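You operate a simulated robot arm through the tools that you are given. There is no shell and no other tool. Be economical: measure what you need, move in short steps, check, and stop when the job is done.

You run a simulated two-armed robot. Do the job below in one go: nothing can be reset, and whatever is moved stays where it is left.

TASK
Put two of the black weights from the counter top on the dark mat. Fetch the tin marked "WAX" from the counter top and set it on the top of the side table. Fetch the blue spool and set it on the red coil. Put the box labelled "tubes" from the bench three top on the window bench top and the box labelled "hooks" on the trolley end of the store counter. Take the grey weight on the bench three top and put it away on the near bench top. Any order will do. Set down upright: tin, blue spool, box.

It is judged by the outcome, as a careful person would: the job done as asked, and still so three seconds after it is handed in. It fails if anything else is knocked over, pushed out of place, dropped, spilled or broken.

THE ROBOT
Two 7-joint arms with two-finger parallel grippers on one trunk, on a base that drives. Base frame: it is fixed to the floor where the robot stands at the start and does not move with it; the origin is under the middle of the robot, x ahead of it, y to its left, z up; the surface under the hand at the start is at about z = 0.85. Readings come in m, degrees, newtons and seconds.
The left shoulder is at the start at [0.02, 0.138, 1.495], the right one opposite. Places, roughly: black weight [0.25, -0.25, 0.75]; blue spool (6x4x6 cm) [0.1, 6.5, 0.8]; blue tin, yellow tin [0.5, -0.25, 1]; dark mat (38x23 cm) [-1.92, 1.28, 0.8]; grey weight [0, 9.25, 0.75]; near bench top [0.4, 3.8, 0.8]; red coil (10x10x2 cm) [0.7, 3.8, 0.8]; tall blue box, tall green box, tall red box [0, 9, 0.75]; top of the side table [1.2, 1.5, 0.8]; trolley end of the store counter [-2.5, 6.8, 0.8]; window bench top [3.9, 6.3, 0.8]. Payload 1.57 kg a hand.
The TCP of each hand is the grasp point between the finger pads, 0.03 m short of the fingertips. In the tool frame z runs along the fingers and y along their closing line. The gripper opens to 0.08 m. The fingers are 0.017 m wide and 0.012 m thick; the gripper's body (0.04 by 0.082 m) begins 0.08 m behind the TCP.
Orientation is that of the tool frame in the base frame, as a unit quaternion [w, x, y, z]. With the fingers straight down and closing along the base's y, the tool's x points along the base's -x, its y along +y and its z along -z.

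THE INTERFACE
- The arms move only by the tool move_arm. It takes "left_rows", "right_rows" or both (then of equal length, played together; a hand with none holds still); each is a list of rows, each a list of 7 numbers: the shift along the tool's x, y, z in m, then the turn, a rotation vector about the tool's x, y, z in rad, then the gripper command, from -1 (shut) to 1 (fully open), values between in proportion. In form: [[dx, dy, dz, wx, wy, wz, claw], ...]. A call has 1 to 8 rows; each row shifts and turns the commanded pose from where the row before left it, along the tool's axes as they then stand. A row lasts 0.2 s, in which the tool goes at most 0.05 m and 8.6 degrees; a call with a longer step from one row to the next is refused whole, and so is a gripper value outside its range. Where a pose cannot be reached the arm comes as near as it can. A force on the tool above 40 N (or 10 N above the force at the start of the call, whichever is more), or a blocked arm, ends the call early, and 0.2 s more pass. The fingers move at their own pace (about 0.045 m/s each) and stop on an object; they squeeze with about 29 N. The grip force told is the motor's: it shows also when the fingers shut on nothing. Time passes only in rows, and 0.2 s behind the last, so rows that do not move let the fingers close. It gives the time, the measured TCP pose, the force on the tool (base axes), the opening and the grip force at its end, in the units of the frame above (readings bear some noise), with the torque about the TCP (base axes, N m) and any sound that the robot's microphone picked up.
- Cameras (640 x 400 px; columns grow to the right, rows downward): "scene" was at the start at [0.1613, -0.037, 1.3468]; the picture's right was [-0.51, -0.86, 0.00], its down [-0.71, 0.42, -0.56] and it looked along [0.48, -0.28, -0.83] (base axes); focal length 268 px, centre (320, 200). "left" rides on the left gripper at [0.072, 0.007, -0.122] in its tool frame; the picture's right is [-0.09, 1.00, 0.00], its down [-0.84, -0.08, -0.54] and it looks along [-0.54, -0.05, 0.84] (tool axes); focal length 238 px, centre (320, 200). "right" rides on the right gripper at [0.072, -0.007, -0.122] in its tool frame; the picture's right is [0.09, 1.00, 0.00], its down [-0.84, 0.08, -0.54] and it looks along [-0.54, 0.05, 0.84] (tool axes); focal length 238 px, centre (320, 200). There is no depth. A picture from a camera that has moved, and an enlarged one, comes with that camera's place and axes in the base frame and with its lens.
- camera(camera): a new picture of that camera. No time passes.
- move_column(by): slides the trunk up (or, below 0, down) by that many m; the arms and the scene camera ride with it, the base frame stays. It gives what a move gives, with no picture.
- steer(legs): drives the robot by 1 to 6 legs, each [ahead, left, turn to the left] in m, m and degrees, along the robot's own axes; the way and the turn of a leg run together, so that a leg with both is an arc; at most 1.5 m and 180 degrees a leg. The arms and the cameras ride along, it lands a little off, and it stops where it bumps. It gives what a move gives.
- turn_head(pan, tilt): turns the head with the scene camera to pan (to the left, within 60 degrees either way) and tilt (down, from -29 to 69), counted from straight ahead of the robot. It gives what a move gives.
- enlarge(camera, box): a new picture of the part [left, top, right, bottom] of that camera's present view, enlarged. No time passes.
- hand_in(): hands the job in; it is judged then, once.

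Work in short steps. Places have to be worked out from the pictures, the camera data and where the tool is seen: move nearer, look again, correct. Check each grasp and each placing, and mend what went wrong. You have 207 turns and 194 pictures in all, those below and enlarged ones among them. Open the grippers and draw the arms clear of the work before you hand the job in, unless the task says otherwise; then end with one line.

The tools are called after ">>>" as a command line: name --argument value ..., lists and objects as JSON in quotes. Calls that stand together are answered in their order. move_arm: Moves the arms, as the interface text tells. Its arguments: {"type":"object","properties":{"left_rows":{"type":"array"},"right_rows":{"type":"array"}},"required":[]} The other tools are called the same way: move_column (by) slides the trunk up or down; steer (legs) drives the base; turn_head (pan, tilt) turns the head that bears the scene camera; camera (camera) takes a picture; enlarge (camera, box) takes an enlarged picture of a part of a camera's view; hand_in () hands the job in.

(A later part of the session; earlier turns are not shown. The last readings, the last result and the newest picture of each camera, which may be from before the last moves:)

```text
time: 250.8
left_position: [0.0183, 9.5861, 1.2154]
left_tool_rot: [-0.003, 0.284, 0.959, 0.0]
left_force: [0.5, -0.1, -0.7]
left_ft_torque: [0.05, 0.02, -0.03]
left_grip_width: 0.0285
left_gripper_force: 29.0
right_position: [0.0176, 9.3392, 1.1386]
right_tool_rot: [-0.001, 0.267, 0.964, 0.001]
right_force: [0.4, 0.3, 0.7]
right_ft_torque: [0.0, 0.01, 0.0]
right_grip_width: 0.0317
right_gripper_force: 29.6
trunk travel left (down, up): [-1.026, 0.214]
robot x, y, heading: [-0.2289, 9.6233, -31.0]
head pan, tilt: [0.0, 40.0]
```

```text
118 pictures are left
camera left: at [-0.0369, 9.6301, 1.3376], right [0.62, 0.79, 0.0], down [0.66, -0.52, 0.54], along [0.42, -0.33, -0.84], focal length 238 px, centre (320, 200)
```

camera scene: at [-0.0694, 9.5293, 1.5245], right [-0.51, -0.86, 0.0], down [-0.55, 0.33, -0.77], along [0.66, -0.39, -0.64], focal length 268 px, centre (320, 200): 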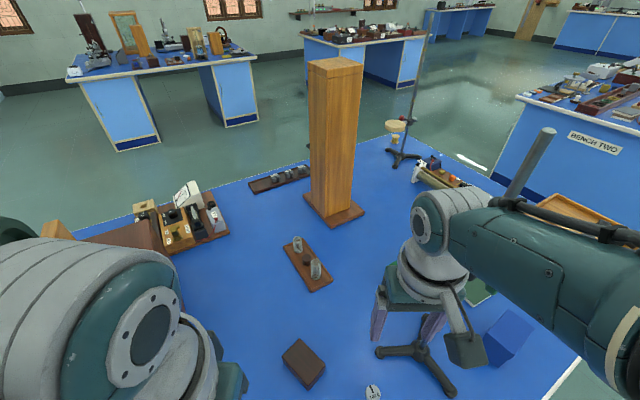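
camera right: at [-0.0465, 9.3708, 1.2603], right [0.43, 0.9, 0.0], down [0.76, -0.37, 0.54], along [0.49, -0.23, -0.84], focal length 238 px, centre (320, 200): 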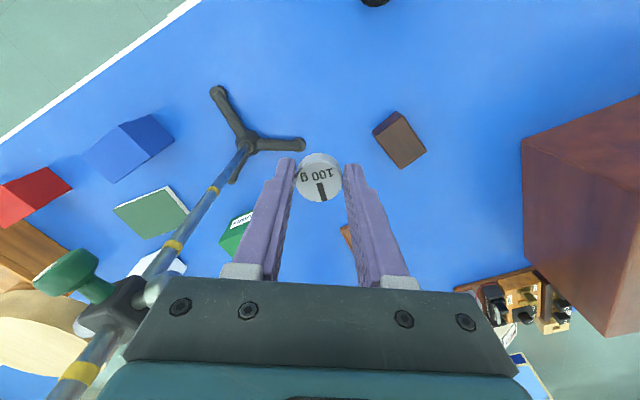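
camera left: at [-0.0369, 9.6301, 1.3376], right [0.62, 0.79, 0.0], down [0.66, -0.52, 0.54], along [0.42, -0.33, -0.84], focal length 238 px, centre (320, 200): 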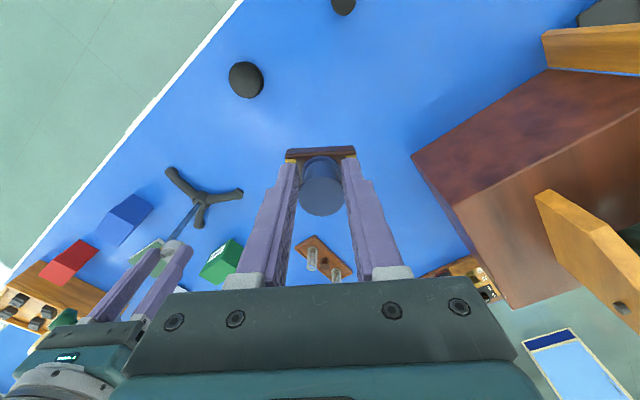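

Both items are held. I'll retract the right arm, back out westward, and drive south then east through the gap at y≈7.7.

>>> move_arm --right_rows '[[0.045, 0, 0, 0, 0, 0, -1], [0.045, 0, 0, 0, 0, 0, -1], [0.04, 0, 0, 0, 0, 0, -1], [0, 0, 0, 0, 0, 0, -1]]'

>>> steer --legs '[[-0.43, -0.256, 0], [0, 0, -59.2], [1.0, 0, 0], [0.9, 0, 0], [0, 0, 90]]'

>>> turn_head --pan 0 --tilt 20

>>> camera --camera "scene"

```text
time: 251.8
left_position: [0.0197, 9.5856, 1.2155]
left_tool_rot: [-0.002, 0.284, 0.959, 0.0]
left_force: [0.1, 0.0, -1.1]
left_ft_torque: [0.03, 0.01, 0.0]
left_grip_width: 0.0284
left_gripper_force: 28.4
right_position: [-0.0949, 9.4085, 1.1408]
right_tool_rot: [0.0, 0.268, 0.963, 0.002]
right_force: [-0.7, -0.5, -1.3]
right_ft_torque: [0.01, 0.02, 0.02]
right_grip_width: 0.0315
right_gripper_force: 29.2
trunk travel left (down, up): [-1.026, 0.214]
robot x, y, heading: [-0.227, 9.626, -31.0]
head pan, tilt: [0.0, 40.0]
```

```text
time: 270.0
left_position: [-0.4381, 7.8342, 1.2146]
left_tool_rot: [-0.002, 0.034, 0.999, -0.001]
left_force: [0.1, 0.0, 0.8]
left_ft_torque: [-0.01, 0.0, -0.01]
left_grip_width: 0.0001
left_gripper_force: 21.5
right_position: [-0.4532, 7.6259, 1.1408]
right_tool_rot: [-0.001, 0.016, 1.0, 0.002]
right_force: [-0.1, 0.0, -1.6]
right_ft_torque: [-0.01, 0.02, 0.03]
right_grip_width: 0.0314
right_gripper_force: 28.8
trunk travel left (down, up): [-1.026, 0.214]
robot x, y, heading: [-0.673, 7.75, -1.8]
head pan, tilt: [0.0, 40.0]
```

```text
time: 270.9
left_position: [-0.4392, 7.834, 1.2135]
left_tool_rot: [-0.002, 0.034, 0.999, -0.001]
left_force: [-0.5, 0.2, -0.6]
left_ft_torque: [-0.02, 0.04, 0.0]
left_grip_width: 0.0001
left_gripper_force: 21.0
right_position: [-0.4528, 7.6243, 1.1409]
right_tool_rot: [0.0, 0.016, 1.0, 0.002]
right_force: [0.0, -0.9, -1.6]
right_ft_torque: [0.02, 0.01, -0.01]
right_grip_width: 0.0317
right_gripper_force: 28.5
trunk travel left (down, up): [-1.026, 0.214]
robot x, y, heading: [-0.6721, 7.7519, -1.9]
head pan, tilt: [0.0, 20.0]
```

```text
117 pictures are left
camera scene: at [-0.4808, 7.7412, 1.5559], right [-0.03, -1.0, 0.0], down [-0.34, 0.01, -0.94], along [0.94, -0.03, -0.34], focal length 268 px, centre (320, 200)
```

scene: 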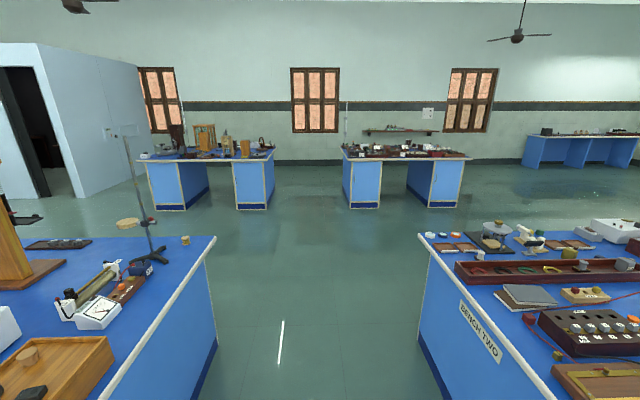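

The left gripper is empty (width 0), so the spool slipped out on the way. I need to find it: I'll turn to face north along the path just driven and look.

>>> steer --legs '[[0, 0, 92]]'

>>> turn_head --pan 0 --tilt 35

>>> camera --camera "scene"

>>> camera --camera "left"

```text
time: 275.2
left_position: [-0.7732, 7.9787, 1.2152]
left_tool_rot: [-0.001, -0.703, 0.711, -0.002]
left_force: [-0.3, -1.4, 0.2]
left_ft_torque: [-0.01, -0.01, 0.03]
left_grip_width: 0.0002
left_gripper_force: 21.2
right_position: [-0.5617, 7.9762, 1.1402]
right_tool_rot: [0.001, 0.716, -0.699, 0.0]
right_force: [-0.4, -0.5, -1.4]
right_ft_torque: [-0.01, 0.04, -0.04]
right_grip_width: 0.0317
right_gripper_force: 29.5
trunk travel left (down, up): [-1.026, 0.214]
robot x, y, heading: [-0.6745, 7.7493, 91.7]
head pan, tilt: [0.0, 20.0]
```

```text
time: 276.0
left_position: [-0.7728, 7.9772, 1.2158]
left_tool_rot: [-0.002, -0.702, 0.712, -0.001]
left_force: [1.0, 1.4, 0.4]
left_ft_torque: [0.01, 0.02, 0.01]
left_grip_width: 0.0002
left_gripper_force: 21.6
right_position: [-0.5629, 7.9763, 1.1406]
right_tool_rot: [0.001, 0.715, -0.699, -0.001]
right_force: [0.1, 0.6, -0.4]
right_ft_torque: [-0.03, 0.0, 0.0]
right_grip_width: 0.0317
right_gripper_force: 29.5
trunk travel left (down, up): [-1.026, 0.214]
robot x, y, heading: [-0.6751, 7.7481, 91.6]
head pan, tilt: [0.0, 35.0]
```

```text
116 pictures are left
camera scene: at [-0.6785, 7.935, 1.5322], right [1.0, 0.03, 0.0], down [0.01, -0.57, -0.82], along [-0.02, 0.82, -0.57], focal length 268 px, centre (320, 200)
```

scene: 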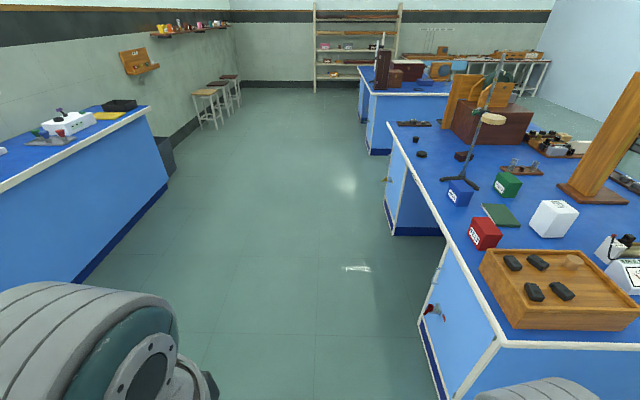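

```text
115 pictures are left
camera left: at [-0.7804, 7.9069, 1.3375], right [-0.99, 0.1, 0.0], down [0.09, 0.84, 0.54], along [0.06, 0.53, -0.84], focal length 238 px, centre (320, 200)
```

left: 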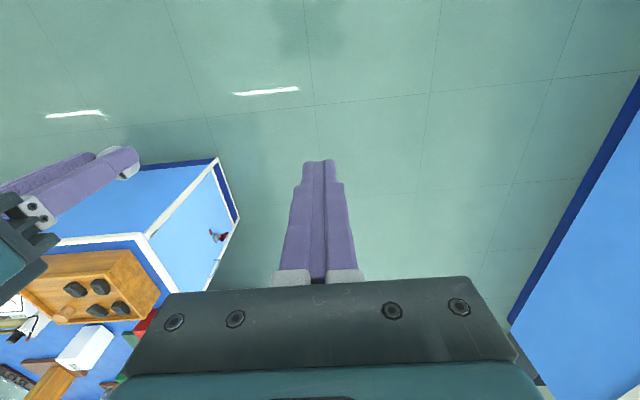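

Not seen north of y≈8.4. I'll look down close to the robot on both sides.

>>> turn_head --pan 0 --tilt 69

>>> camera --camera "scene"

>>> turn_head --pan -60 --tilt 50

>>> camera --camera "scene"

>>> turn_head --pan 60 --tilt 45

>>> camera --camera "scene"

```text
time: 277.0
left_position: [-0.7713, 7.978, 1.2156]
left_tool_rot: [-0.002, -0.702, 0.712, -0.002]
left_force: [-0.4, 0.0, -0.2]
left_ft_torque: [0.02, 0.0, 0.01]
left_grip_width: 0.0
left_gripper_force: 21.3
right_position: [-0.562, 7.9774, 1.1412]
right_tool_rot: [0.002, 0.715, -0.699, 0.0]
right_force: [0.9, 0.6, -1.2]
right_ft_torque: [-0.01, 0.01, -0.02]
right_grip_width: 0.0316
right_gripper_force: 28.7
trunk travel left (down, up): [-1.026, 0.214]
robot x, y, heading: [-0.6737, 7.7485, 91.4]
head pan, tilt: [0.0, 68.8]
```

```text
114 pictures are left
camera scene: at [-0.6777, 7.9029, 1.4885], right [1.0, 0.03, 0.0], down [0.02, -0.93, -0.36], along [-0.01, 0.36, -0.93], focal length 268 px, centre (320, 200)
```

scene: 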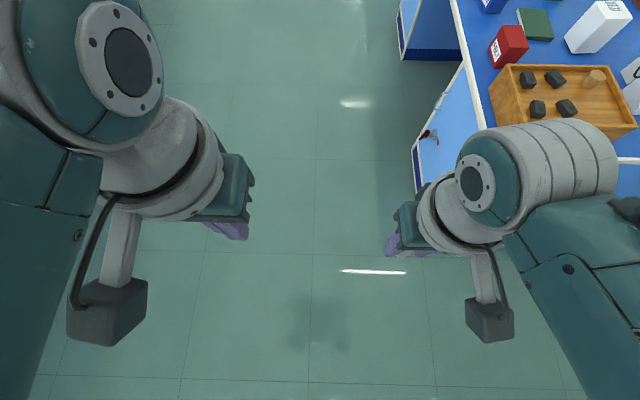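

```text
time: 278.3
left_position: [-0.7734, 7.9784, 1.2145]
left_tool_rot: [-0.002, -0.703, 0.711, -0.001]
left_force: [-0.3, 0.4, 0.7]
left_ft_torque: [0.01, 0.03, -0.01]
left_grip_width: 0.0001
left_gripper_force: 21.6
right_position: [-0.5618, 7.9761, 1.1401]
right_tool_rot: [0.002, 0.715, -0.699, 0.0]
right_force: [-0.6, -0.7, -0.2]
right_ft_torque: [0.0, 0.02, 0.01]
right_grip_width: 0.0314
right_gripper_force: 28.9
trunk travel left (down, up): [-1.026, 0.214]
robot x, y, heading: [-0.6728, 7.7499, 91.5]
head pan, tilt: [-60.0, 50.0]
```

```text
113 pictures are left
camera scene: at [-0.6106, 7.8872, 1.5104], right [0.52, -0.85, 0.0], down [-0.65, -0.4, -0.64], along [0.55, 0.34, -0.77], focal length 268 px, centre (320, 200)
```

scene: 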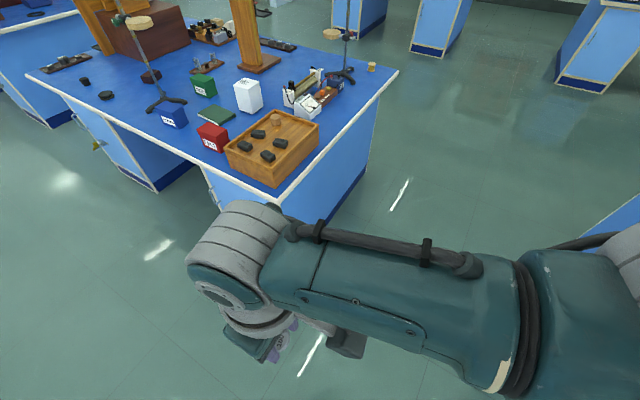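

```text
time: 280.3
left_position: [-0.7727, 7.9781, 1.2144]
left_tool_rot: [-0.002, -0.703, 0.712, -0.002]
left_force: [-0.2, -0.3, -0.7]
left_ft_torque: [-0.04, 0.01, 0.01]
left_grip_width: 0.0
left_gripper_force: 21.3
right_position: [-0.5621, 7.9757, 1.1408]
right_tool_rot: [0.002, 0.715, -0.699, -0.001]
right_force: [-0.3, 0.6, -1.6]
right_ft_torque: [0.04, 0.0, 0.03]
right_grip_width: 0.0315
right_gripper_force: 29.0
trunk travel left (down, up): [-1.026, 0.214]
robot x, y, heading: [-0.6739, 7.7483, 91.4]
head pan, tilt: [60.0, 45.0]
```

```text
112 pictures are left
camera scene: at [-0.7476, 7.8859, 1.5173], right [0.48, 0.88, 0.0], down [0.62, -0.34, -0.71], along [-0.62, 0.34, -0.71], focal length 268 px, centre (320, 200)
```

scene: 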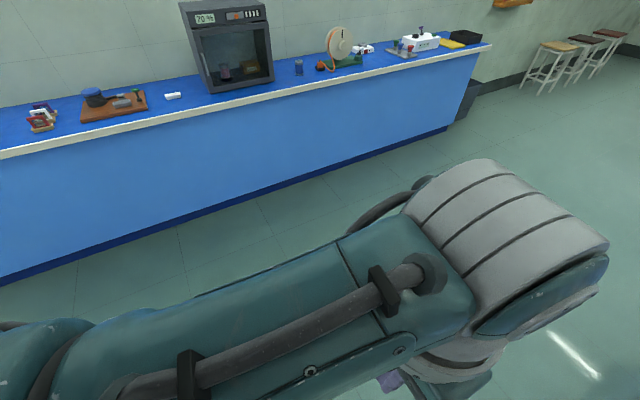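

Nothing north, east or west. I'll turn to look south.

>>> steer --legs '[[0, 0, 178]]'

>>> turn_head --pan 0 --tilt 45

>>> camera --camera "scene"

>>> turn_head --pan 50 --tilt 45

>>> camera --camera "scene"

```text
time: 287.9
left_position: [-0.5854, 7.5142, 1.2152]
left_tool_rot: [-0.002, 0.728, 0.685, 0.001]
left_force: [-0.7, -0.1, -0.5]
left_ft_torque: [-0.02, 0.01, -0.02]
left_grip_width: 0.0
left_gripper_force: 21.1
right_position: [-0.7959, 7.5251, 1.141]
right_tool_rot: [0.001, 0.717, 0.698, 0.002]
right_force: [-1.1, -0.1, -1.0]
right_ft_torque: [0.02, -0.04, 0.0]
right_grip_width: 0.0314
right_gripper_force: 28.9
trunk travel left (down, up): [-1.026, 0.214]
robot x, y, heading: [-0.6709, 7.7472, -91.4]
head pan, tilt: [60.0, 45.0]
```

```text
time: 289.2
left_position: [-0.5855, 7.513, 1.2153]
left_tool_rot: [-0.002, 0.729, 0.685, 0.002]
left_force: [0.8, -1.1, -0.9]
left_ft_torque: [0.0, 0.01, -0.01]
left_grip_width: 0.0
left_gripper_force: 21.5
right_position: [-0.7957, 7.5263, 1.1394]
right_tool_rot: [0.0, 0.717, 0.697, 0.002]
right_force: [0.5, 0.1, -0.9]
right_ft_torque: [0.01, 0.0, -0.01]
right_grip_width: 0.0315
right_gripper_force: 28.8
trunk travel left (down, up): [-1.026, 0.214]
robot x, y, heading: [-0.6737, 7.7482, -91.1]
head pan, tilt: [0.0, 45.0]
```

```text
111 pictures are left
camera scene: at [-0.6778, 7.5661, 1.5173], right [-1.0, 0.02, 0.0], down [0.02, 0.71, -0.71], along [-0.02, -0.71, -0.71], focal length 268 px, centre (320, 200)
```

scene: 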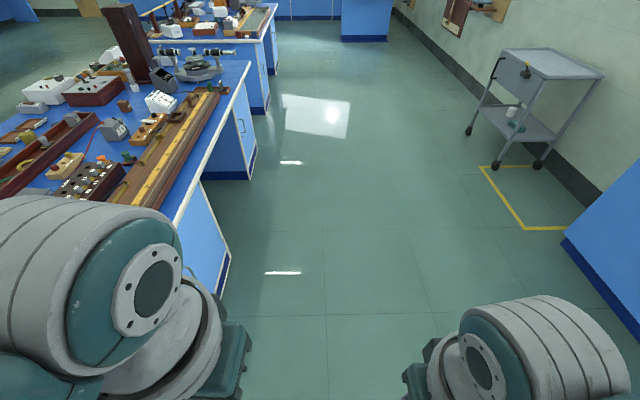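

```text
time: 290.4
left_position: [-0.5861, 7.5143, 1.2153]
left_tool_rot: [-0.002, 0.728, 0.685, 0.002]
left_force: [0.0, 0.3, -0.4]
left_ft_torque: [0.02, 0.03, -0.04]
left_grip_width: 0.0
left_gripper_force: 21.0
right_position: [-0.797, 7.5251, 1.1411]
right_tool_rot: [0.001, 0.717, 0.697, 0.002]
right_force: [0.5, -0.8, -1.1]
right_ft_torque: [0.01, 0.02, 0.0]
right_grip_width: 0.0315
right_gripper_force: 29.1
trunk travel left (down, up): [-1.026, 0.214]
robot x, y, heading: [-0.6732, 7.7453, -90.8]
head pan, tilt: [50.0, 45.0]
```

```text
110 pictures are left
camera scene: at [-0.615, 7.5936, 1.5173], right [-0.66, -0.75, 0.0], down [-0.53, 0.47, -0.71], along [0.53, -0.47, -0.71], focal length 268 px, centre (320, 200)
```

scene: 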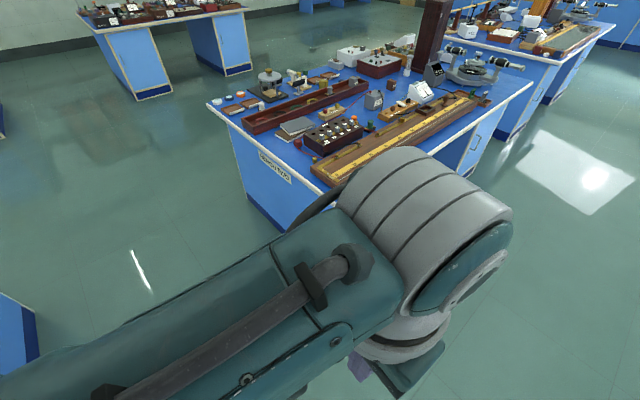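

Still not visible; it may be hidden near the base by the arms. I'll check both wrist cameras.

>>> camera --camera "left"

>>> camera --camera "right"

>>> turn_head --pan 0 --tilt 69

>>> camera --camera "scene"

```text
109 pictures are left
camera left: at [-0.5749, 7.5845, 1.3375], right [0.99, -0.15, 0.0], down [-0.13, -0.83, 0.54], along [-0.08, -0.53, -0.84], focal length 238 px, centre (320, 200)
```

left: 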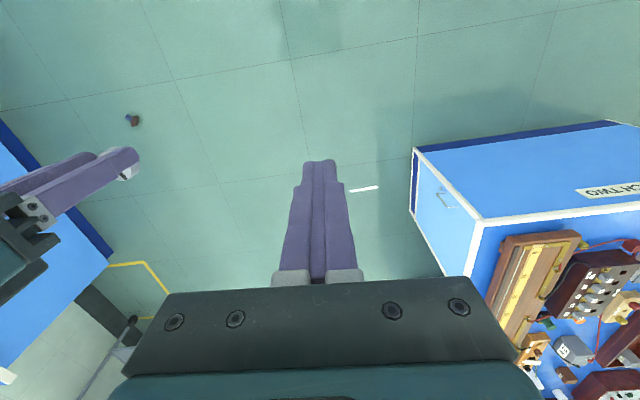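

```text
108 pictures are left
camera right: at [-0.8008, 7.5981, 1.2628], right [1.0, 0.07, 0.0], down [0.05, -0.84, 0.54], along [0.04, -0.54, -0.84], focal length 238 px, centre (320, 200)
```

right: 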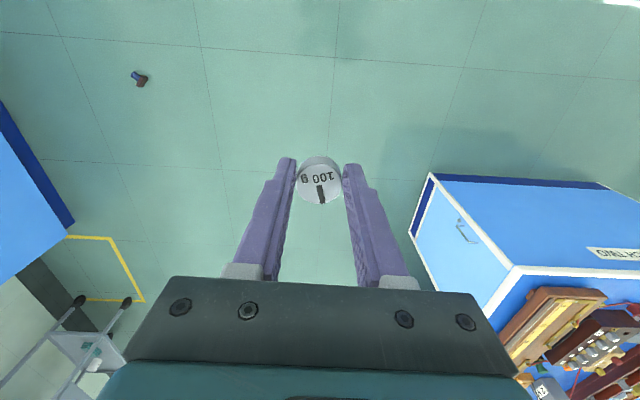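

```text
time: 291.6
left_position: [-0.5866, 7.5133, 1.2143]
left_tool_rot: [-0.002, 0.728, 0.685, 0.002]
left_force: [0.2, 0.5, -0.2]
left_ft_torque: [0.01, -0.06, 0.01]
left_grip_width: 0.0002
left_gripper_force: 20.9
right_position: [-0.7963, 7.5264, 1.1409]
right_tool_rot: [0.0, 0.716, 0.698, 0.002]
right_force: [0.2, 0.5, -1.7]
right_ft_torque: [0.01, -0.01, -0.03]
right_grip_width: 0.0317
right_gripper_force: 29.0
trunk travel left (down, up): [-1.026, 0.214]
robot x, y, heading: [-0.6736, 7.748, -91.3]
head pan, tilt: [0.0, 68.8]
```

```text
107 pictures are left
camera scene: at [-0.6772, 7.5914, 1.4885], right [-1.0, 0.02, 0.0], down [0.02, 0.93, -0.36], along [-0.01, -0.36, -0.93], focal length 268 px, centre (320, 200)
```

scene: 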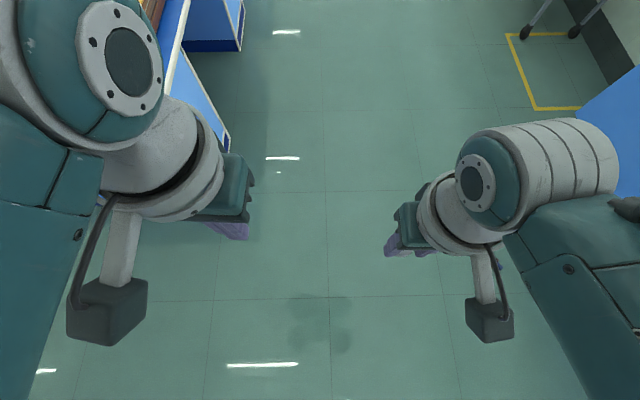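

Found: the spool lies on its side on the floor at about (-1.63,7.41). I'll enlarge to see its orientation.

>>> enlarge --camera "left" --box '[102, 100, 162, 140]'

>>> enlarge --camera "right" --box '[109, 59, 169, 99]'

```text
10.00 times, centred on (132, 120) of left
camera zoom: at [-0.5749, 7.5845, 1.3375], right [0.99, -0.15, 0.0], down [-0.13, -0.83, 0.54], along [-0.08, -0.53, -0.84], focal length 2384 px, centre (2200, 1000)
```

zoom: 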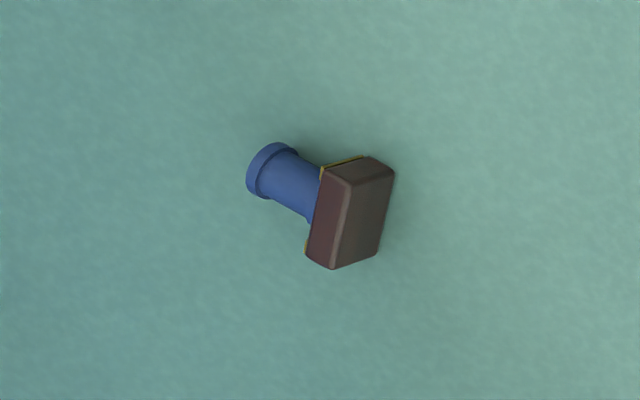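

```text
10.00 times, centred on (139, 79) of right
camera zoom: at [-0.8009, 7.5981, 1.2628], right [1.0, 0.07, 0.0], down [0.05, -0.84, 0.54], along [0.04, -0.54, -0.84], focal length 2384 px, centre (2130, 1410)
```

zoom: 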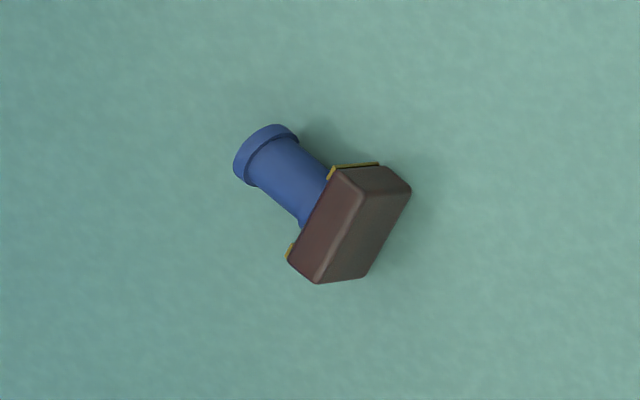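

It lies with its axis pointing to heading ≈141° (flange end), neck at about (-1.640,7.419). I'll position the robot behind it facing 141° so the left hand can grip the neck, with the fingers closing across it.

>>> steer --legs '[[0, 0, -127.7], [0.2, 0.783, 0]]'

>>> camera --camera "left"

>>> camera --camera "scene"

```text
time: 301.2
left_position: [-1.5661, 7.3598, 1.2145]
left_tool_rot: [0.001, 0.931, -0.366, 0.002]
left_force: [-0.3, -0.7, 0.3]
left_ft_torque: [0.01, -0.01, -0.01]
left_grip_width: 0.0002
left_gripper_force: 21.5
right_position: [-1.4242, 7.5136, 1.1405]
right_tool_rot: [0.001, 0.937, -0.35, 0.0]
right_force: [0.3, 0.4, -0.8]
right_ft_torque: [-0.01, 0.05, -0.01]
right_grip_width: 0.0309
right_gripper_force: 29.1
trunk travel left (down, up): [-1.026, 0.214]
robot x, y, heading: [-1.328, 7.2768, 139.1]
head pan, tilt: [0.0, 68.8]
```

```text
104 pictures are left
camera left: at [-1.519, 7.3048, 1.3375], right [-0.75, -0.67, 0.0], down [-0.56, 0.63, 0.54], along [-0.36, 0.4, -0.84], focal length 238 px, centre (320, 200)
```

left: 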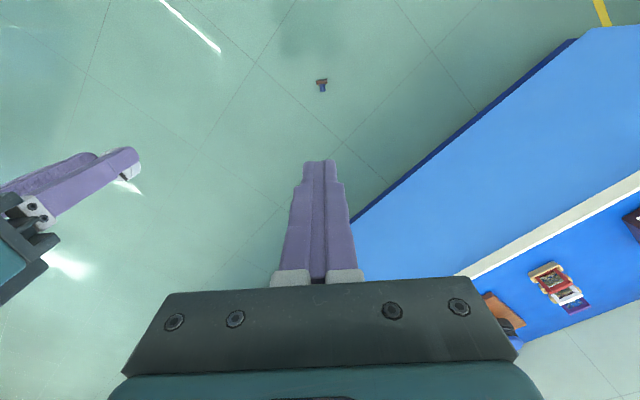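

```text
103 pictures are left
camera scene: at [-1.4477, 7.3778, 1.4885], right [0.65, 0.76, 0.0], down [0.71, -0.61, -0.36], along [-0.27, 0.24, -0.93], focal length 268 px, centre (320, 200)
```

scene: 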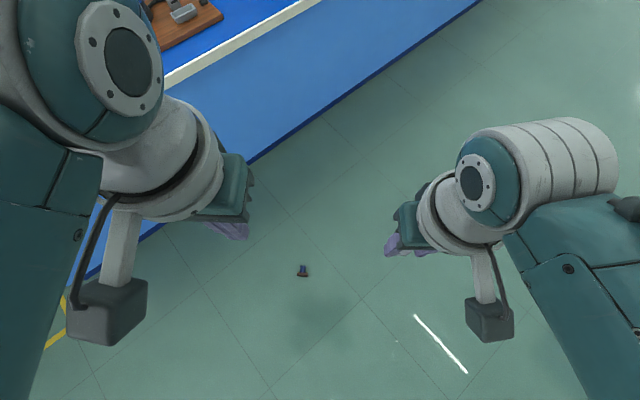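

Well aligned. I'll drive 7 cm ahead, open the left gripper, and lower the trunk 0.8 m.

>>> steer --legs '[[0.07, 0, 1.5]]'

>>> move_arm --left_rows '[[0, 0, 0, 0, 0, 0, 0.6], [0, 0, 0, 0, 0, 0, 0.6], [0, 0, 0, 0, 0, 0, 0.6]]'

>>> move_column --by -0.8

>>> camera --camera "left"

```text
time: 302.2
left_position: [-1.6225, 7.397, 1.2147]
left_tool_rot: [0.001, 0.936, -0.353, 0.002]
left_force: [0.1, 0.4, -0.3]
left_ft_torque: [0.0, 0.02, 0.01]
left_grip_width: 0.0001
left_gripper_force: 21.8
right_position: [-1.4841, 7.5554, 1.1406]
right_tool_rot: [0.002, 0.942, -0.336, 0.001]
right_force: [-0.7, 0.0, -1.6]
right_ft_torque: [0.0, 0.01, -0.03]
right_grip_width: 0.0313
right_gripper_force: 28.9
trunk travel left (down, up): [-1.026, 0.214]
robot x, y, heading: [-1.3807, 7.3242, 140.8]
head pan, tilt: [0.0, 68.8]
```

```text
time: 303.0
left_position: [-1.6233, 7.3975, 1.2154]
left_tool_rot: [0.001, 0.936, -0.352, 0.003]
left_force: [0.3, 0.2, 0.1]
left_ft_torque: [-0.02, 0.0, 0.04]
left_grip_width: 0.0645
left_gripper_force: 0.2
right_position: [-1.4839, 7.5546, 1.1397]
right_tool_rot: [0.001, 0.942, -0.336, 0.0]
right_force: [-0.1, -0.1, -1.1]
right_ft_torque: [0.0, 0.04, 0.01]
right_grip_width: 0.0309
right_gripper_force: 29.2
trunk travel left (down, up): [-1.026, 0.214]
robot x, y, heading: [-1.3865, 7.3243, 140.9]
head pan, tilt: [0.0, 68.8]
```

```text
refused: -0.8 is not a number from -0.4 to 0.4
```

```text
102 pictures are left
camera left: at [-1.5741, 7.3449, 1.3374], right [-0.73, -0.69, 0.0], down [-0.58, 0.61, 0.54], along [-0.37, 0.39, -0.84], focal length 238 px, centre (320, 200)
```

left: 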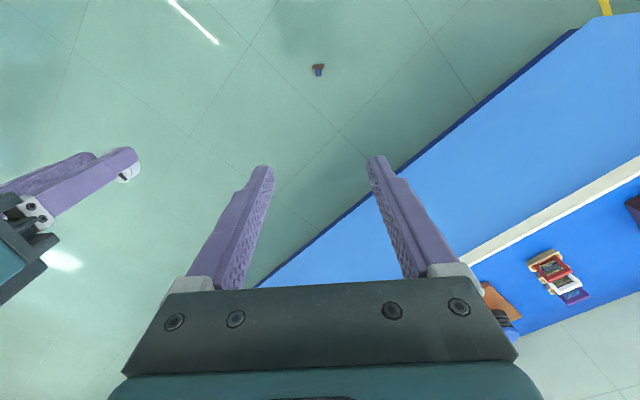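

The trunk moves at most 0.4 m per call, so I'll do it in two steps.

>>> move_column --by -0.4

>>> move_column --by -0.4

>>> camera --camera "left"

```text
time: 306.9
left_position: [-1.6233, 7.398, 0.8147]
left_tool_rot: [0.001, 0.936, -0.353, 0.002]
left_force: [-0.1, 0.5, -0.9]
left_ft_torque: [0.01, 0.02, -0.03]
left_grip_width: 0.064
left_gripper_force: 0.0
right_position: [-1.4844, 7.5553, 0.7404]
right_tool_rot: [0.002, 0.942, -0.336, 0.0]
right_force: [-0.4, -1.1, -1.4]
right_ft_torque: [-0.04, 0.0, 0.0]
right_grip_width: 0.0309
right_gripper_force: 28.5
trunk travel left (down, up): [-0.626, 0.614]
robot x, y, heading: [-1.3862, 7.3213, 140.6]
head pan, tilt: [0.0, 68.8]
```

```text
time: 310.7
left_position: [-1.623, 7.3966, 0.4161]
left_tool_rot: [0.001, 0.936, -0.352, 0.002]
left_force: [0.5, 0.3, 0.1]
left_ft_torque: [0.03, -0.05, 0.01]
left_grip_width: 0.0641
left_gripper_force: 0.1
right_position: [-1.4835, 7.5564, 0.34]
right_tool_rot: [0.002, 0.942, -0.336, 0.0]
right_force: [0.3, 0.7, -1.9]
right_ft_torque: [0.0, -0.01, -0.01]
right_grip_width: 0.0307
right_gripper_force: 28.9
trunk travel left (down, up): [-0.226, 1.014]
robot x, y, heading: [-1.3838, 7.3203, 140.8]
head pan, tilt: [0.0, 68.8]
```

```text
101 pictures are left
camera left: at [-1.574, 7.345, 0.5375], right [-0.73, -0.69, 0.0], down [-0.58, 0.61, 0.54], along [-0.37, 0.39, -0.84], focal length 238 px, centre (320, 200)
```

left: 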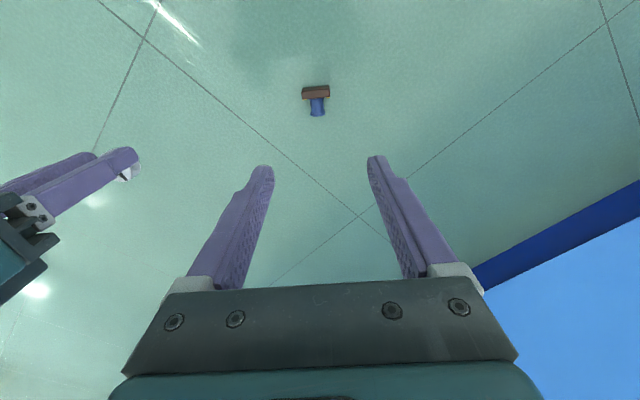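

Spool neck is at (-1.634,7.418). I'll drive 10 cm closer to shorten the reach, pull the hand back over the spool, and lower the trunk fully.

>>> steer --legs '[[0.1, 0, 0]]'

>>> move_arm --left_rows '[[0.026, -0.004, 0, 0, 0, 0, 0.6], [0.026, -0.004, 0, 0, 0, 0, 0.6], [0.025, -0.003, 0, 0, 0, 0, 0.6], [0, 0, 0, 0, 0, 0, 0.6]]' --right_rows '[[0, 0, -0.02, 0, 0, 0, -1], [0, 0, -0.01, 0, 0, 0, -1], [0, 0, 0, 0, 0, 0, -1], [0, 0, 0, 0, 0, 0, -1]]'

>>> move_column --by -0.2

>>> camera --camera "left"

```text
time: 311.8
left_position: [-1.6987, 7.4583, 0.4146]
left_tool_rot: [0.001, 0.936, -0.352, 0.004]
left_force: [0.7, 0.3, -0.7]
left_ft_torque: [0.01, -0.01, 0.0]
left_grip_width: 0.0639
left_gripper_force: 0.1
right_position: [-1.5596, 7.6163, 0.3405]
right_tool_rot: [0.002, 0.942, -0.336, 0.001]
right_force: [0.0, -0.7, -1.8]
right_ft_torque: [-0.01, -0.03, 0.05]
right_grip_width: 0.0308
right_gripper_force: 29.3
trunk travel left (down, up): [-0.226, 1.014]
robot x, y, heading: [-1.4614, 7.3881, 140.8]
head pan, tilt: [0.0, 68.8]
```

```text
time: 312.8
left_position: [-1.6341, 7.4164, 0.4138]
left_tool_rot: [0.001, 0.936, -0.352, 0.003]
left_force: [-0.6, -0.3, 0.1]
left_ft_torque: [-0.02, -0.01, 0.0]
left_grip_width: 0.0642
left_gripper_force: 0.0
right_position: [-1.5608, 7.6184, 0.3688]
right_tool_rot: [0.002, 0.942, -0.336, 0.001]
right_force: [-0.1, 0.4, -1.3]
right_ft_torque: [0.03, -0.01, -0.01]
right_grip_width: 0.0307
right_gripper_force: 28.8
trunk travel left (down, up): [-0.226, 1.014]
robot x, y, heading: [-1.4566, 7.3843, 140.9]
head pan, tilt: [0.0, 68.8]
```

```text
time: 315.0
left_position: [-1.6347, 7.4167, 0.2139]
left_tool_rot: [0.001, 0.936, -0.352, 0.002]
left_force: [0.5, -0.2, -0.5]
left_ft_torque: [-0.02, -0.03, 0.02]
left_grip_width: 0.0643
left_gripper_force: 0.0
right_position: [-1.5606, 7.6174, 0.1682]
right_tool_rot: [0.002, 0.942, -0.335, 0.001]
right_force: [-0.1, -0.2, -0.9]
right_ft_torque: [0.01, 0.01, 0.01]
right_grip_width: 0.0306
right_gripper_force: 29.5
trunk travel left (down, up): [-0.026, 1.214]
robot x, y, heading: [-1.4596, 7.3826, 140.8]
head pan, tilt: [0.0, 68.8]
```

```text
100 pictures are left
camera left: at [-1.5857, 7.3644, 0.3362], right [-0.73, -0.69, 0.0], down [-0.58, 0.61, 0.54], along [-0.37, 0.39, -0.84], focal length 238 px, centre (320, 200)
```

left: 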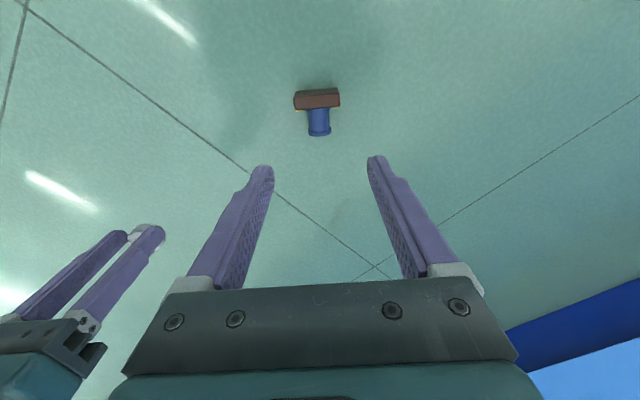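

The right grip width is creeping, so I'll check the weight's hold.

>>> enlarge --camera "right" --box '[240, 130, 400, 230]'

```text
4.00 times, centred on (320, 180) of right
camera zoom: at [-1.5002, 7.5783, 0.2909], right [-0.56, -0.83, 0.0], down [-0.7, 0.47, 0.54], along [-0.45, 0.3, -0.84], focal length 953 px, centre (320, 280)
```

zoom: 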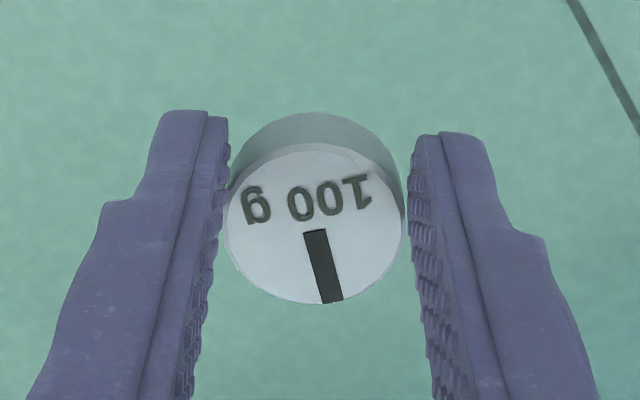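

The weight is gripped off-centre at the pad edge and is slowly squeezing out. I'll set it down on the floor here and regrasp it centred: pull back, lower.

>>> move_arm --right_rows '[[0.035, 0, 0, 0, 0, 0, -1], [0.035, 0, 0, 0, 0, 0, -1], [0, 0, 0.04, 0, 0, 0, -1], [0, 0, 0.04, 0, 0, 0, -1], [0, 0, 0.03, 0, 0, 0, -1], [0, 0, 0.01, 0, 0, 0, -1], [0, 0, 0, 0, 0, 0, -1]]'

```text
time: 316.6
left_position: [-1.6356, 7.4155, 0.2138]
left_tool_rot: [0.002, 0.936, -0.352, 0.003]
left_force: [0.9, -0.4, -0.6]
left_ft_torque: [-0.03, 0.0, 0.02]
left_grip_width: 0.0641
left_gripper_force: 0.1
right_position: [-1.5067, 7.5732, 0.0493]
right_tool_rot: [0.002, 0.942, -0.336, 0.0]
right_force: [0.2, -0.7, -2.3]
right_ft_torque: [-0.01, 0.02, 0.02]
right_grip_width: 0.0304
right_gripper_force: 28.8
trunk travel left (down, up): [-0.026, 1.214]
robot x, y, heading: [-1.4607, 7.3851, 140.9]
head pan, tilt: [0.0, 68.8]
```

>>> move_arm --right_rows '[[0, 0, 0.004, 0, 0, 0, -1], [0, 0, 0.003, 0, 0, 0, -1], [0, 0, 0.003, 0, 0, 0, -1], [0, 0, 0.002, 0, 0, 0, -1], [0, 0, 0, 0, 0, 0, -1]]'

>>> camera --camera "right"

```text
time: 317.8
left_position: [-1.6333, 7.4163, 0.2136]
left_tool_rot: [0.001, 0.936, -0.352, 0.002]
left_force: [0.2, -0.2, -0.9]
left_ft_torque: [0.0, 0.02, -0.01]
left_grip_width: 0.0639
left_gripper_force: 0.1
right_position: [-1.5056, 7.5716, 0.0372]
right_tool_rot: [0.003, 0.942, -0.335, 0.0]
right_force: [1.8, -3.0, 23.5]
right_ft_torque: [0.04, 0.12, -0.01]
right_grip_width: 0.0303
right_gripper_force: 29.0
trunk travel left (down, up): [-0.026, 1.214]
robot x, y, heading: [-1.4612, 7.3874, 140.7]
head pan, tilt: [0.0, 68.8]
```

```text
98 pictures are left
camera right: at [-1.4456, 7.5328, 0.1595], right [-0.56, -0.83, 0.01], down [-0.7, 0.47, 0.54], along [-0.45, 0.3, -0.84], focal length 238 px, centre (320, 200)
```

right: 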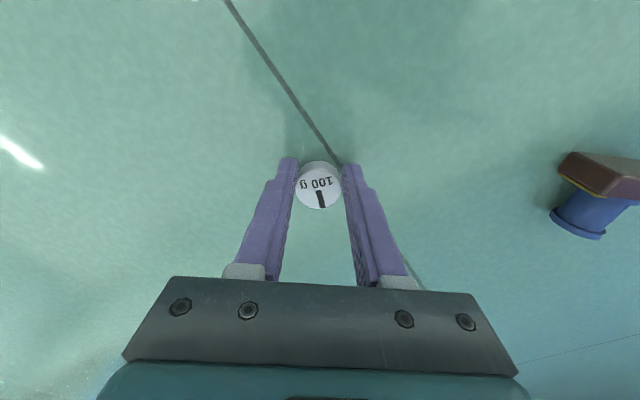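

The weight is on the floor. I'll open, shift 5 mm forward to centre on it, and lift away while leaving it there for the moment.

>>> move_arm --right_rows '[[0, 0, -0.001, 0, 0, 0, 0.4], [0, 0, 0, 0, 0, 0, 0.4], [0, 0, 0, 0, 0, 0, 0.4], [0, 0, -0.04, 0, 0, 0, 0.4], [0, 0, -0.04, 0, 0, 0, 0.4], [0, 0, 0, 0, 0, 0, 0.4]]'

>>> camera --camera "right"

>>> enlarge --camera "left" --box '[270, 70, 370, 150]'

```text
time: 319.2
left_position: [-1.6357, 7.4175, 0.2133]
left_tool_rot: [0.001, 0.936, -0.352, 0.001]
left_force: [0.1, -0.1, -0.3]
left_ft_torque: [0.0, 0.0, 0.0]
left_grip_width: 0.0638
left_gripper_force: 0.1
right_position: [-1.5093, 7.5723, 0.1166]
right_tool_rot: [0.003, 0.942, -0.335, 0.001]
right_force: [0.1, -0.1, 0.9]
right_ft_torque: [-0.02, 0.0, -0.01]
right_grip_width: 0.0562
right_gripper_force: 0.0
trunk travel left (down, up): [-0.026, 1.214]
robot x, y, heading: [-1.4606, 7.3847, 140.9]
head pan, tilt: [0.0, 68.8]
```

```text
97 pictures are left
camera right: at [-1.4483, 7.5334, 0.2399], right [-0.56, -0.83, 0.0], down [-0.7, 0.47, 0.54], along [-0.45, 0.3, -0.84], focal length 238 px, centre (320, 200)
```

right: 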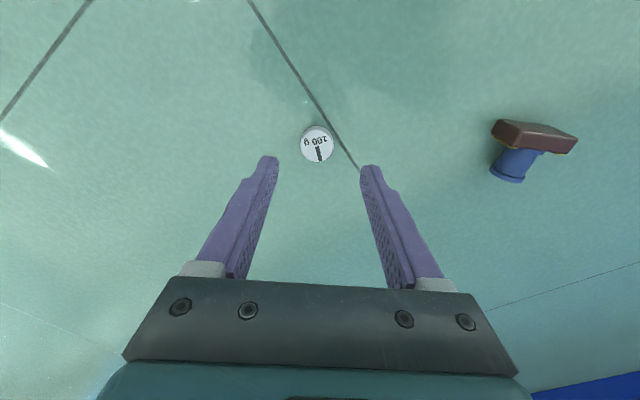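

```text
5.00 times, centred on (320, 110) of left
camera zoom: at [-1.5862, 7.3648, 0.3362], right [-0.73, -0.69, 0.0], down [-0.58, 0.61, 0.54], along [-0.37, 0.39, -0.84], focal length 1192 px, centre (320, 650)
```

zoom: 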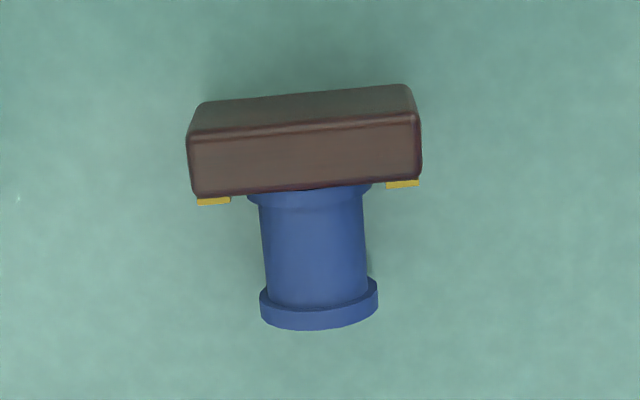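

The weight sits at (-1.514,7.580) and the spool base centre is at (-1.619,7.4065). I'll grip the spool firmly by the two ends of its 6 cm base: move the left hand over it, open wide, and lower.

>>> move_column --by -0.025

>>> move_arm --left_rows '[[0.019, -0.0026, 0.02, 0, 0, 0, 1], [0, 0, 0.04, 0, 0, 0, 1], [0, 0, 0.03, 0, 0, 0, 1], [0, 0, 0, 0, 0, 0, 1]]'

>>> camera --camera "left"

```text
time: 319.9
left_position: [-1.634, 7.4164, 0.1887]
left_tool_rot: [0.001, 0.936, -0.351, 0.002]
left_force: [-0.5, -0.3, -0.4]
left_ft_torque: [0.03, 0.03, 0.01]
left_grip_width: 0.064
left_gripper_force: 0.1
right_position: [-1.5087, 7.5728, 0.0915]
right_tool_rot: [0.002, 0.942, -0.335, 0.002]
right_force: [1.5, 0.7, 0.7]
right_ft_torque: [0.04, 0.02, 0.03]
right_grip_width: 0.056
right_gripper_force: 0.0
trunk travel left (down, up): [-0.001, 1.239]
robot x, y, heading: [-1.4608, 7.3858, 141.1]
head pan, tilt: [0.0, 68.8]
```

```text
time: 320.9
left_position: [-1.6179, 7.4052, 0.0998]
left_tool_rot: [0.0, 0.936, -0.352, 0.003]
left_force: [-1.0, 0.0, 0.1]
left_ft_torque: [0.01, 0.02, 0.0]
left_grip_width: 0.08
left_gripper_force: 0.1
right_position: [-1.5073, 7.5713, 0.092]
right_tool_rot: [0.002, 0.942, -0.336, 0.002]
right_force: [-0.2, 0.2, -0.5]
right_ft_torque: [-0.01, 0.03, -0.04]
right_grip_width: 0.0559
right_gripper_force: 0.0
trunk travel left (down, up): [-0.001, 1.239]
robot x, y, heading: [-1.4647, 7.3829, 140.8]
head pan, tilt: [0.0, 68.8]
```

```text
95 pictures are left
camera left: at [-1.5681, 7.3535, 0.2228], right [-0.72, -0.69, 0.0], down [-0.58, 0.61, 0.54], along [-0.37, 0.39, -0.84], focal length 238 px, centre (320, 200)
```

left: 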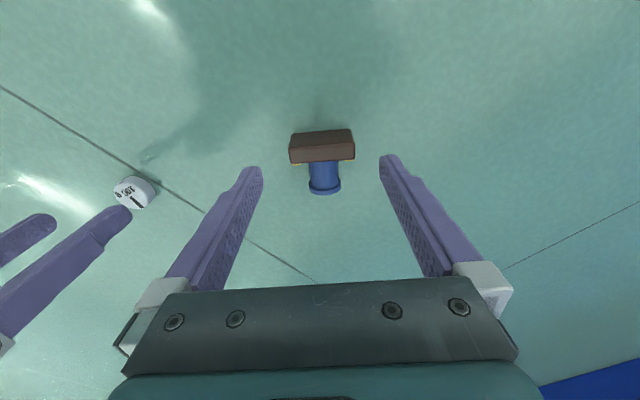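

Centred on the base. I'll lower to z≈0.038 and close.

>>> move_arm --left_rows '[[0, 0, 0.025, 0, 0, 0, 1], [0, 0, 0.025, 0, 0, 0, 1], [0, 0, 0.011, 0, 0, 0, 1], [0, 0, 0, 0, 0, 0, -1], [0, 0, 0, 0, 0, 0, -1], [0, 0, 0, 0, 0, 0, -1], [0, 0, 0, 0, 0, 0, -1]]'

>>> camera --camera "left"

```text
time: 322.5
left_position: [-1.6188, 7.4073, 0.0398]
left_tool_rot: [0.001, 0.936, -0.351, 0.003]
left_force: [0.0, -0.1, -0.1]
left_ft_torque: [-0.01, 0.0, -0.03]
left_grip_width: 0.0552
left_gripper_force: 29.0
right_position: [-1.508, 7.5726, 0.0922]
right_tool_rot: [0.003, 0.942, -0.335, 0.001]
right_force: [0.2, -0.2, 0.0]
right_ft_torque: [-0.02, 0.0, 0.01]
right_grip_width: 0.0559
right_gripper_force: 0.1
trunk travel left (down, up): [-0.001, 1.239]
robot x, y, heading: [-1.4582, 7.3861, 140.8]
head pan, tilt: [0.0, 68.8]
```

```text
94 pictures are left
camera left: at [-1.5686, 7.356, 0.1623], right [-0.73, -0.69, 0.0], down [-0.58, 0.61, 0.54], along [-0.37, 0.39, -0.84], focal length 238 px, centre (320, 200)
```

left: 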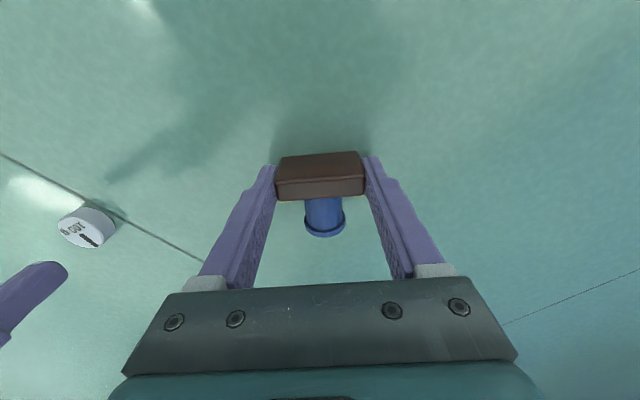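

The base is firmly gripped (0.055). I'll raise the trunk 0.15 m and pitch the hand forward ~50° so the flange turns upward.

>>> move_column --by 0.15

>>> move_arm --left_rows '[[0, 0, 0, 0, -0.145, 0, -1], [0, 0, 0, 0, -0.145, 0, -1], [0, 0, 0, 0, -0.145, 0, -1], [0, 0, 0, 0, -0.145, 0, -1], [0, 0, 0, 0, -0.145, 0, -1], [0, 0, 0, 0, -0.145, 0, -1], [0, 0, 0, 0, 0, 0, -1]]'

>>> camera --camera "left"

```text
time: 324.3
left_position: [-1.6174, 7.4072, 0.1893]
left_tool_rot: [0.001, 0.936, -0.351, 0.003]
left_force: [-0.7, 0.0, -1.0]
left_ft_torque: [-0.02, 0.01, 0.0]
left_grip_width: 0.0553
left_gripper_force: 29.0
right_position: [-1.5081, 7.5725, 0.2418]
right_tool_rot: [0.002, 0.942, -0.335, 0.001]
right_force: [0.2, 0.0, 0.1]
right_ft_torque: [0.02, 0.01, -0.03]
right_grip_width: 0.0561
right_gripper_force: 0.0
trunk travel left (down, up): [-0.151, 1.089]
robot x, y, heading: [-1.4605, 7.3846, 140.8]
head pan, tilt: [0.0, 68.8]
```

```text
time: 325.9
left_position: [-1.6149, 7.4102, 0.1873]
left_tool_rot: [-0.1, 0.897, -0.335, -0.271]
left_force: [-0.5, -0.6, -0.3]
left_ft_torque: [-0.02, -0.02, -0.01]
left_grip_width: 0.0553
left_gripper_force: 28.8
left hand out of reach, approached as far as the arm can: row 4, 5, 6
right_position: [-1.5083, 7.5713, 0.2415]
right_tool_rot: [0.004, 0.942, -0.336, 0.0]
right_force: [-0.4, -0.2, -0.5]
right_ft_torque: [0.03, -0.02, 0.0]
right_grip_width: 0.0559
right_gripper_force: 0.0
trunk travel left (down, up): [-0.151, 1.089]
robot x, y, heading: [-1.4612, 7.3865, 140.9]
head pan, tilt: [0.0, 68.8]
```

```text
93 pictures are left
camera left: at [-1.5233, 7.3215, 0.2492], right [-0.71, -0.7, 0.05], down [-0.25, 0.32, 0.91], along [-0.66, 0.64, -0.4], focal length 238 px, centre (320, 200)
```

left: 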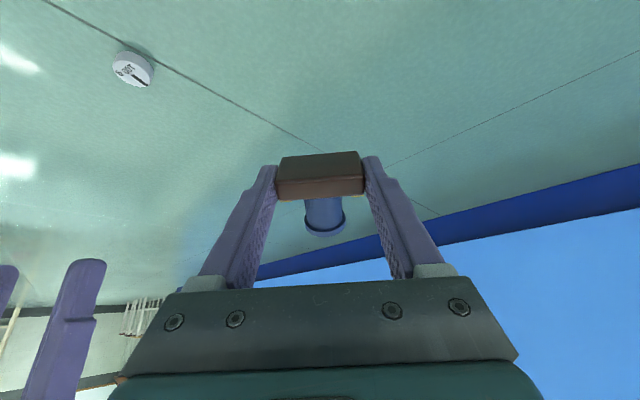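

Pitched 34° so far, limited by reach. I'll move the hand forward and up for more room and keep pitching.

>>> move_arm --left_rows '[[-0.042, 0, -0.004, 0, 0, 0, -1], [-0.042, 0, -0.004, 0, 0, 0, -1], [-0.042, 0, -0.004, 0, 0, 0, -1], [0, 0, 0, 0, -0.145, 0, -1], [0, 0, 0, 0, -0.145, 0, -1], [0, 0, 0, 0, -0.1, 0, -1], [0, 0, 0, 0, 0, 0, -1]]'

>>> camera --camera "left"

```text
time: 327.7
left_position: [-1.7126, 7.4462, 0.2553]
left_tool_rot: [-0.103, 0.849, -0.355, -0.377]
left_force: [0.1, 0.2, -0.5]
left_ft_torque: [-0.03, -0.04, -0.02]
left_grip_width: 0.0548
left_gripper_force: 28.7
left hand out of reach, approached as far as the arm can: row 5, 6
right_position: [-1.509, 7.5721, 0.2426]
right_tool_rot: [0.003, 0.942, -0.336, 0.001]
right_force: [-0.2, 0.0, 0.4]
right_ft_torque: [-0.04, 0.0, 0.01]
right_grip_width: 0.0561
right_gripper_force: 0.1
trunk travel left (down, up): [-0.151, 1.089]
robot x, y, heading: [-1.4588, 7.3836, 141.0]
head pan, tilt: [0.0, 68.8]
stopped in row 7 (left hand): the arm was blocked; the commanded pose is now the measured one
```

```text
92 pictures are left
camera left: at [-1.6145, 7.3497, 0.2894], right [-0.72, -0.68, 0.16], down [-0.03, 0.26, 0.97], along [-0.69, 0.69, -0.2], focal length 238 px, centre (320, 200)
```

left: 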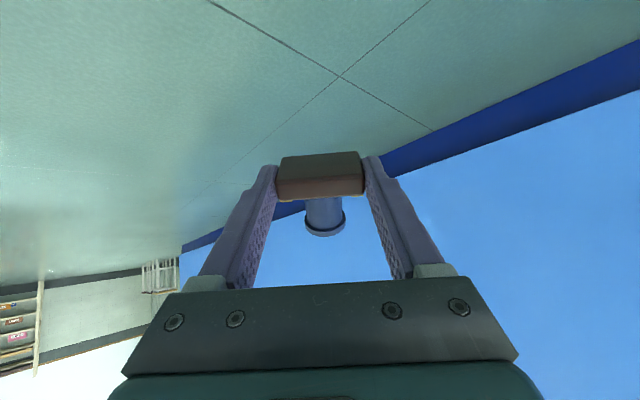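

Pitch is now 46° with ~9° roll. I'll try correcting the roll and adding more pitch while extending forward a bit.

>>> move_arm --left_rows '[[-0.028, 0, 0.028, 0.055, 0, -0.057, -1], [0, 0, 0, 0.055, 0, -0.057, -1], [0, 0, 0, 0, -0.12, 0, -1], [0, 0, 0, 0, -0.12, 0, -1], [0, 0, 0, 0, 0, 0, -1]]'

```text
time: 329.1
left_position: [-1.76, 7.4448, 0.2478]
left_tool_rot: [-0.182, 0.803, -0.334, -0.458]
left_force: [-0.3, 0.9, -1.3]
left_ft_torque: [0.01, -0.03, -0.03]
left_grip_width: 0.055
left_gripper_force: 28.9
right_position: [-1.5079, 7.572, 0.2424]
right_tool_rot: [0.003, 0.942, -0.336, 0.001]
right_force: [-0.1, 0.6, 0.8]
right_ft_torque: [0.0, 0.01, 0.06]
right_grip_width: 0.056
right_gripper_force: 0.0
trunk travel left (down, up): [-0.151, 1.089]
robot x, y, heading: [-1.4589, 7.3855, 140.9]
head pan, tilt: [0.0, 68.8]
stopped in row 5 (left hand): the arm was blocked; the commanded pose is now the measured one
```

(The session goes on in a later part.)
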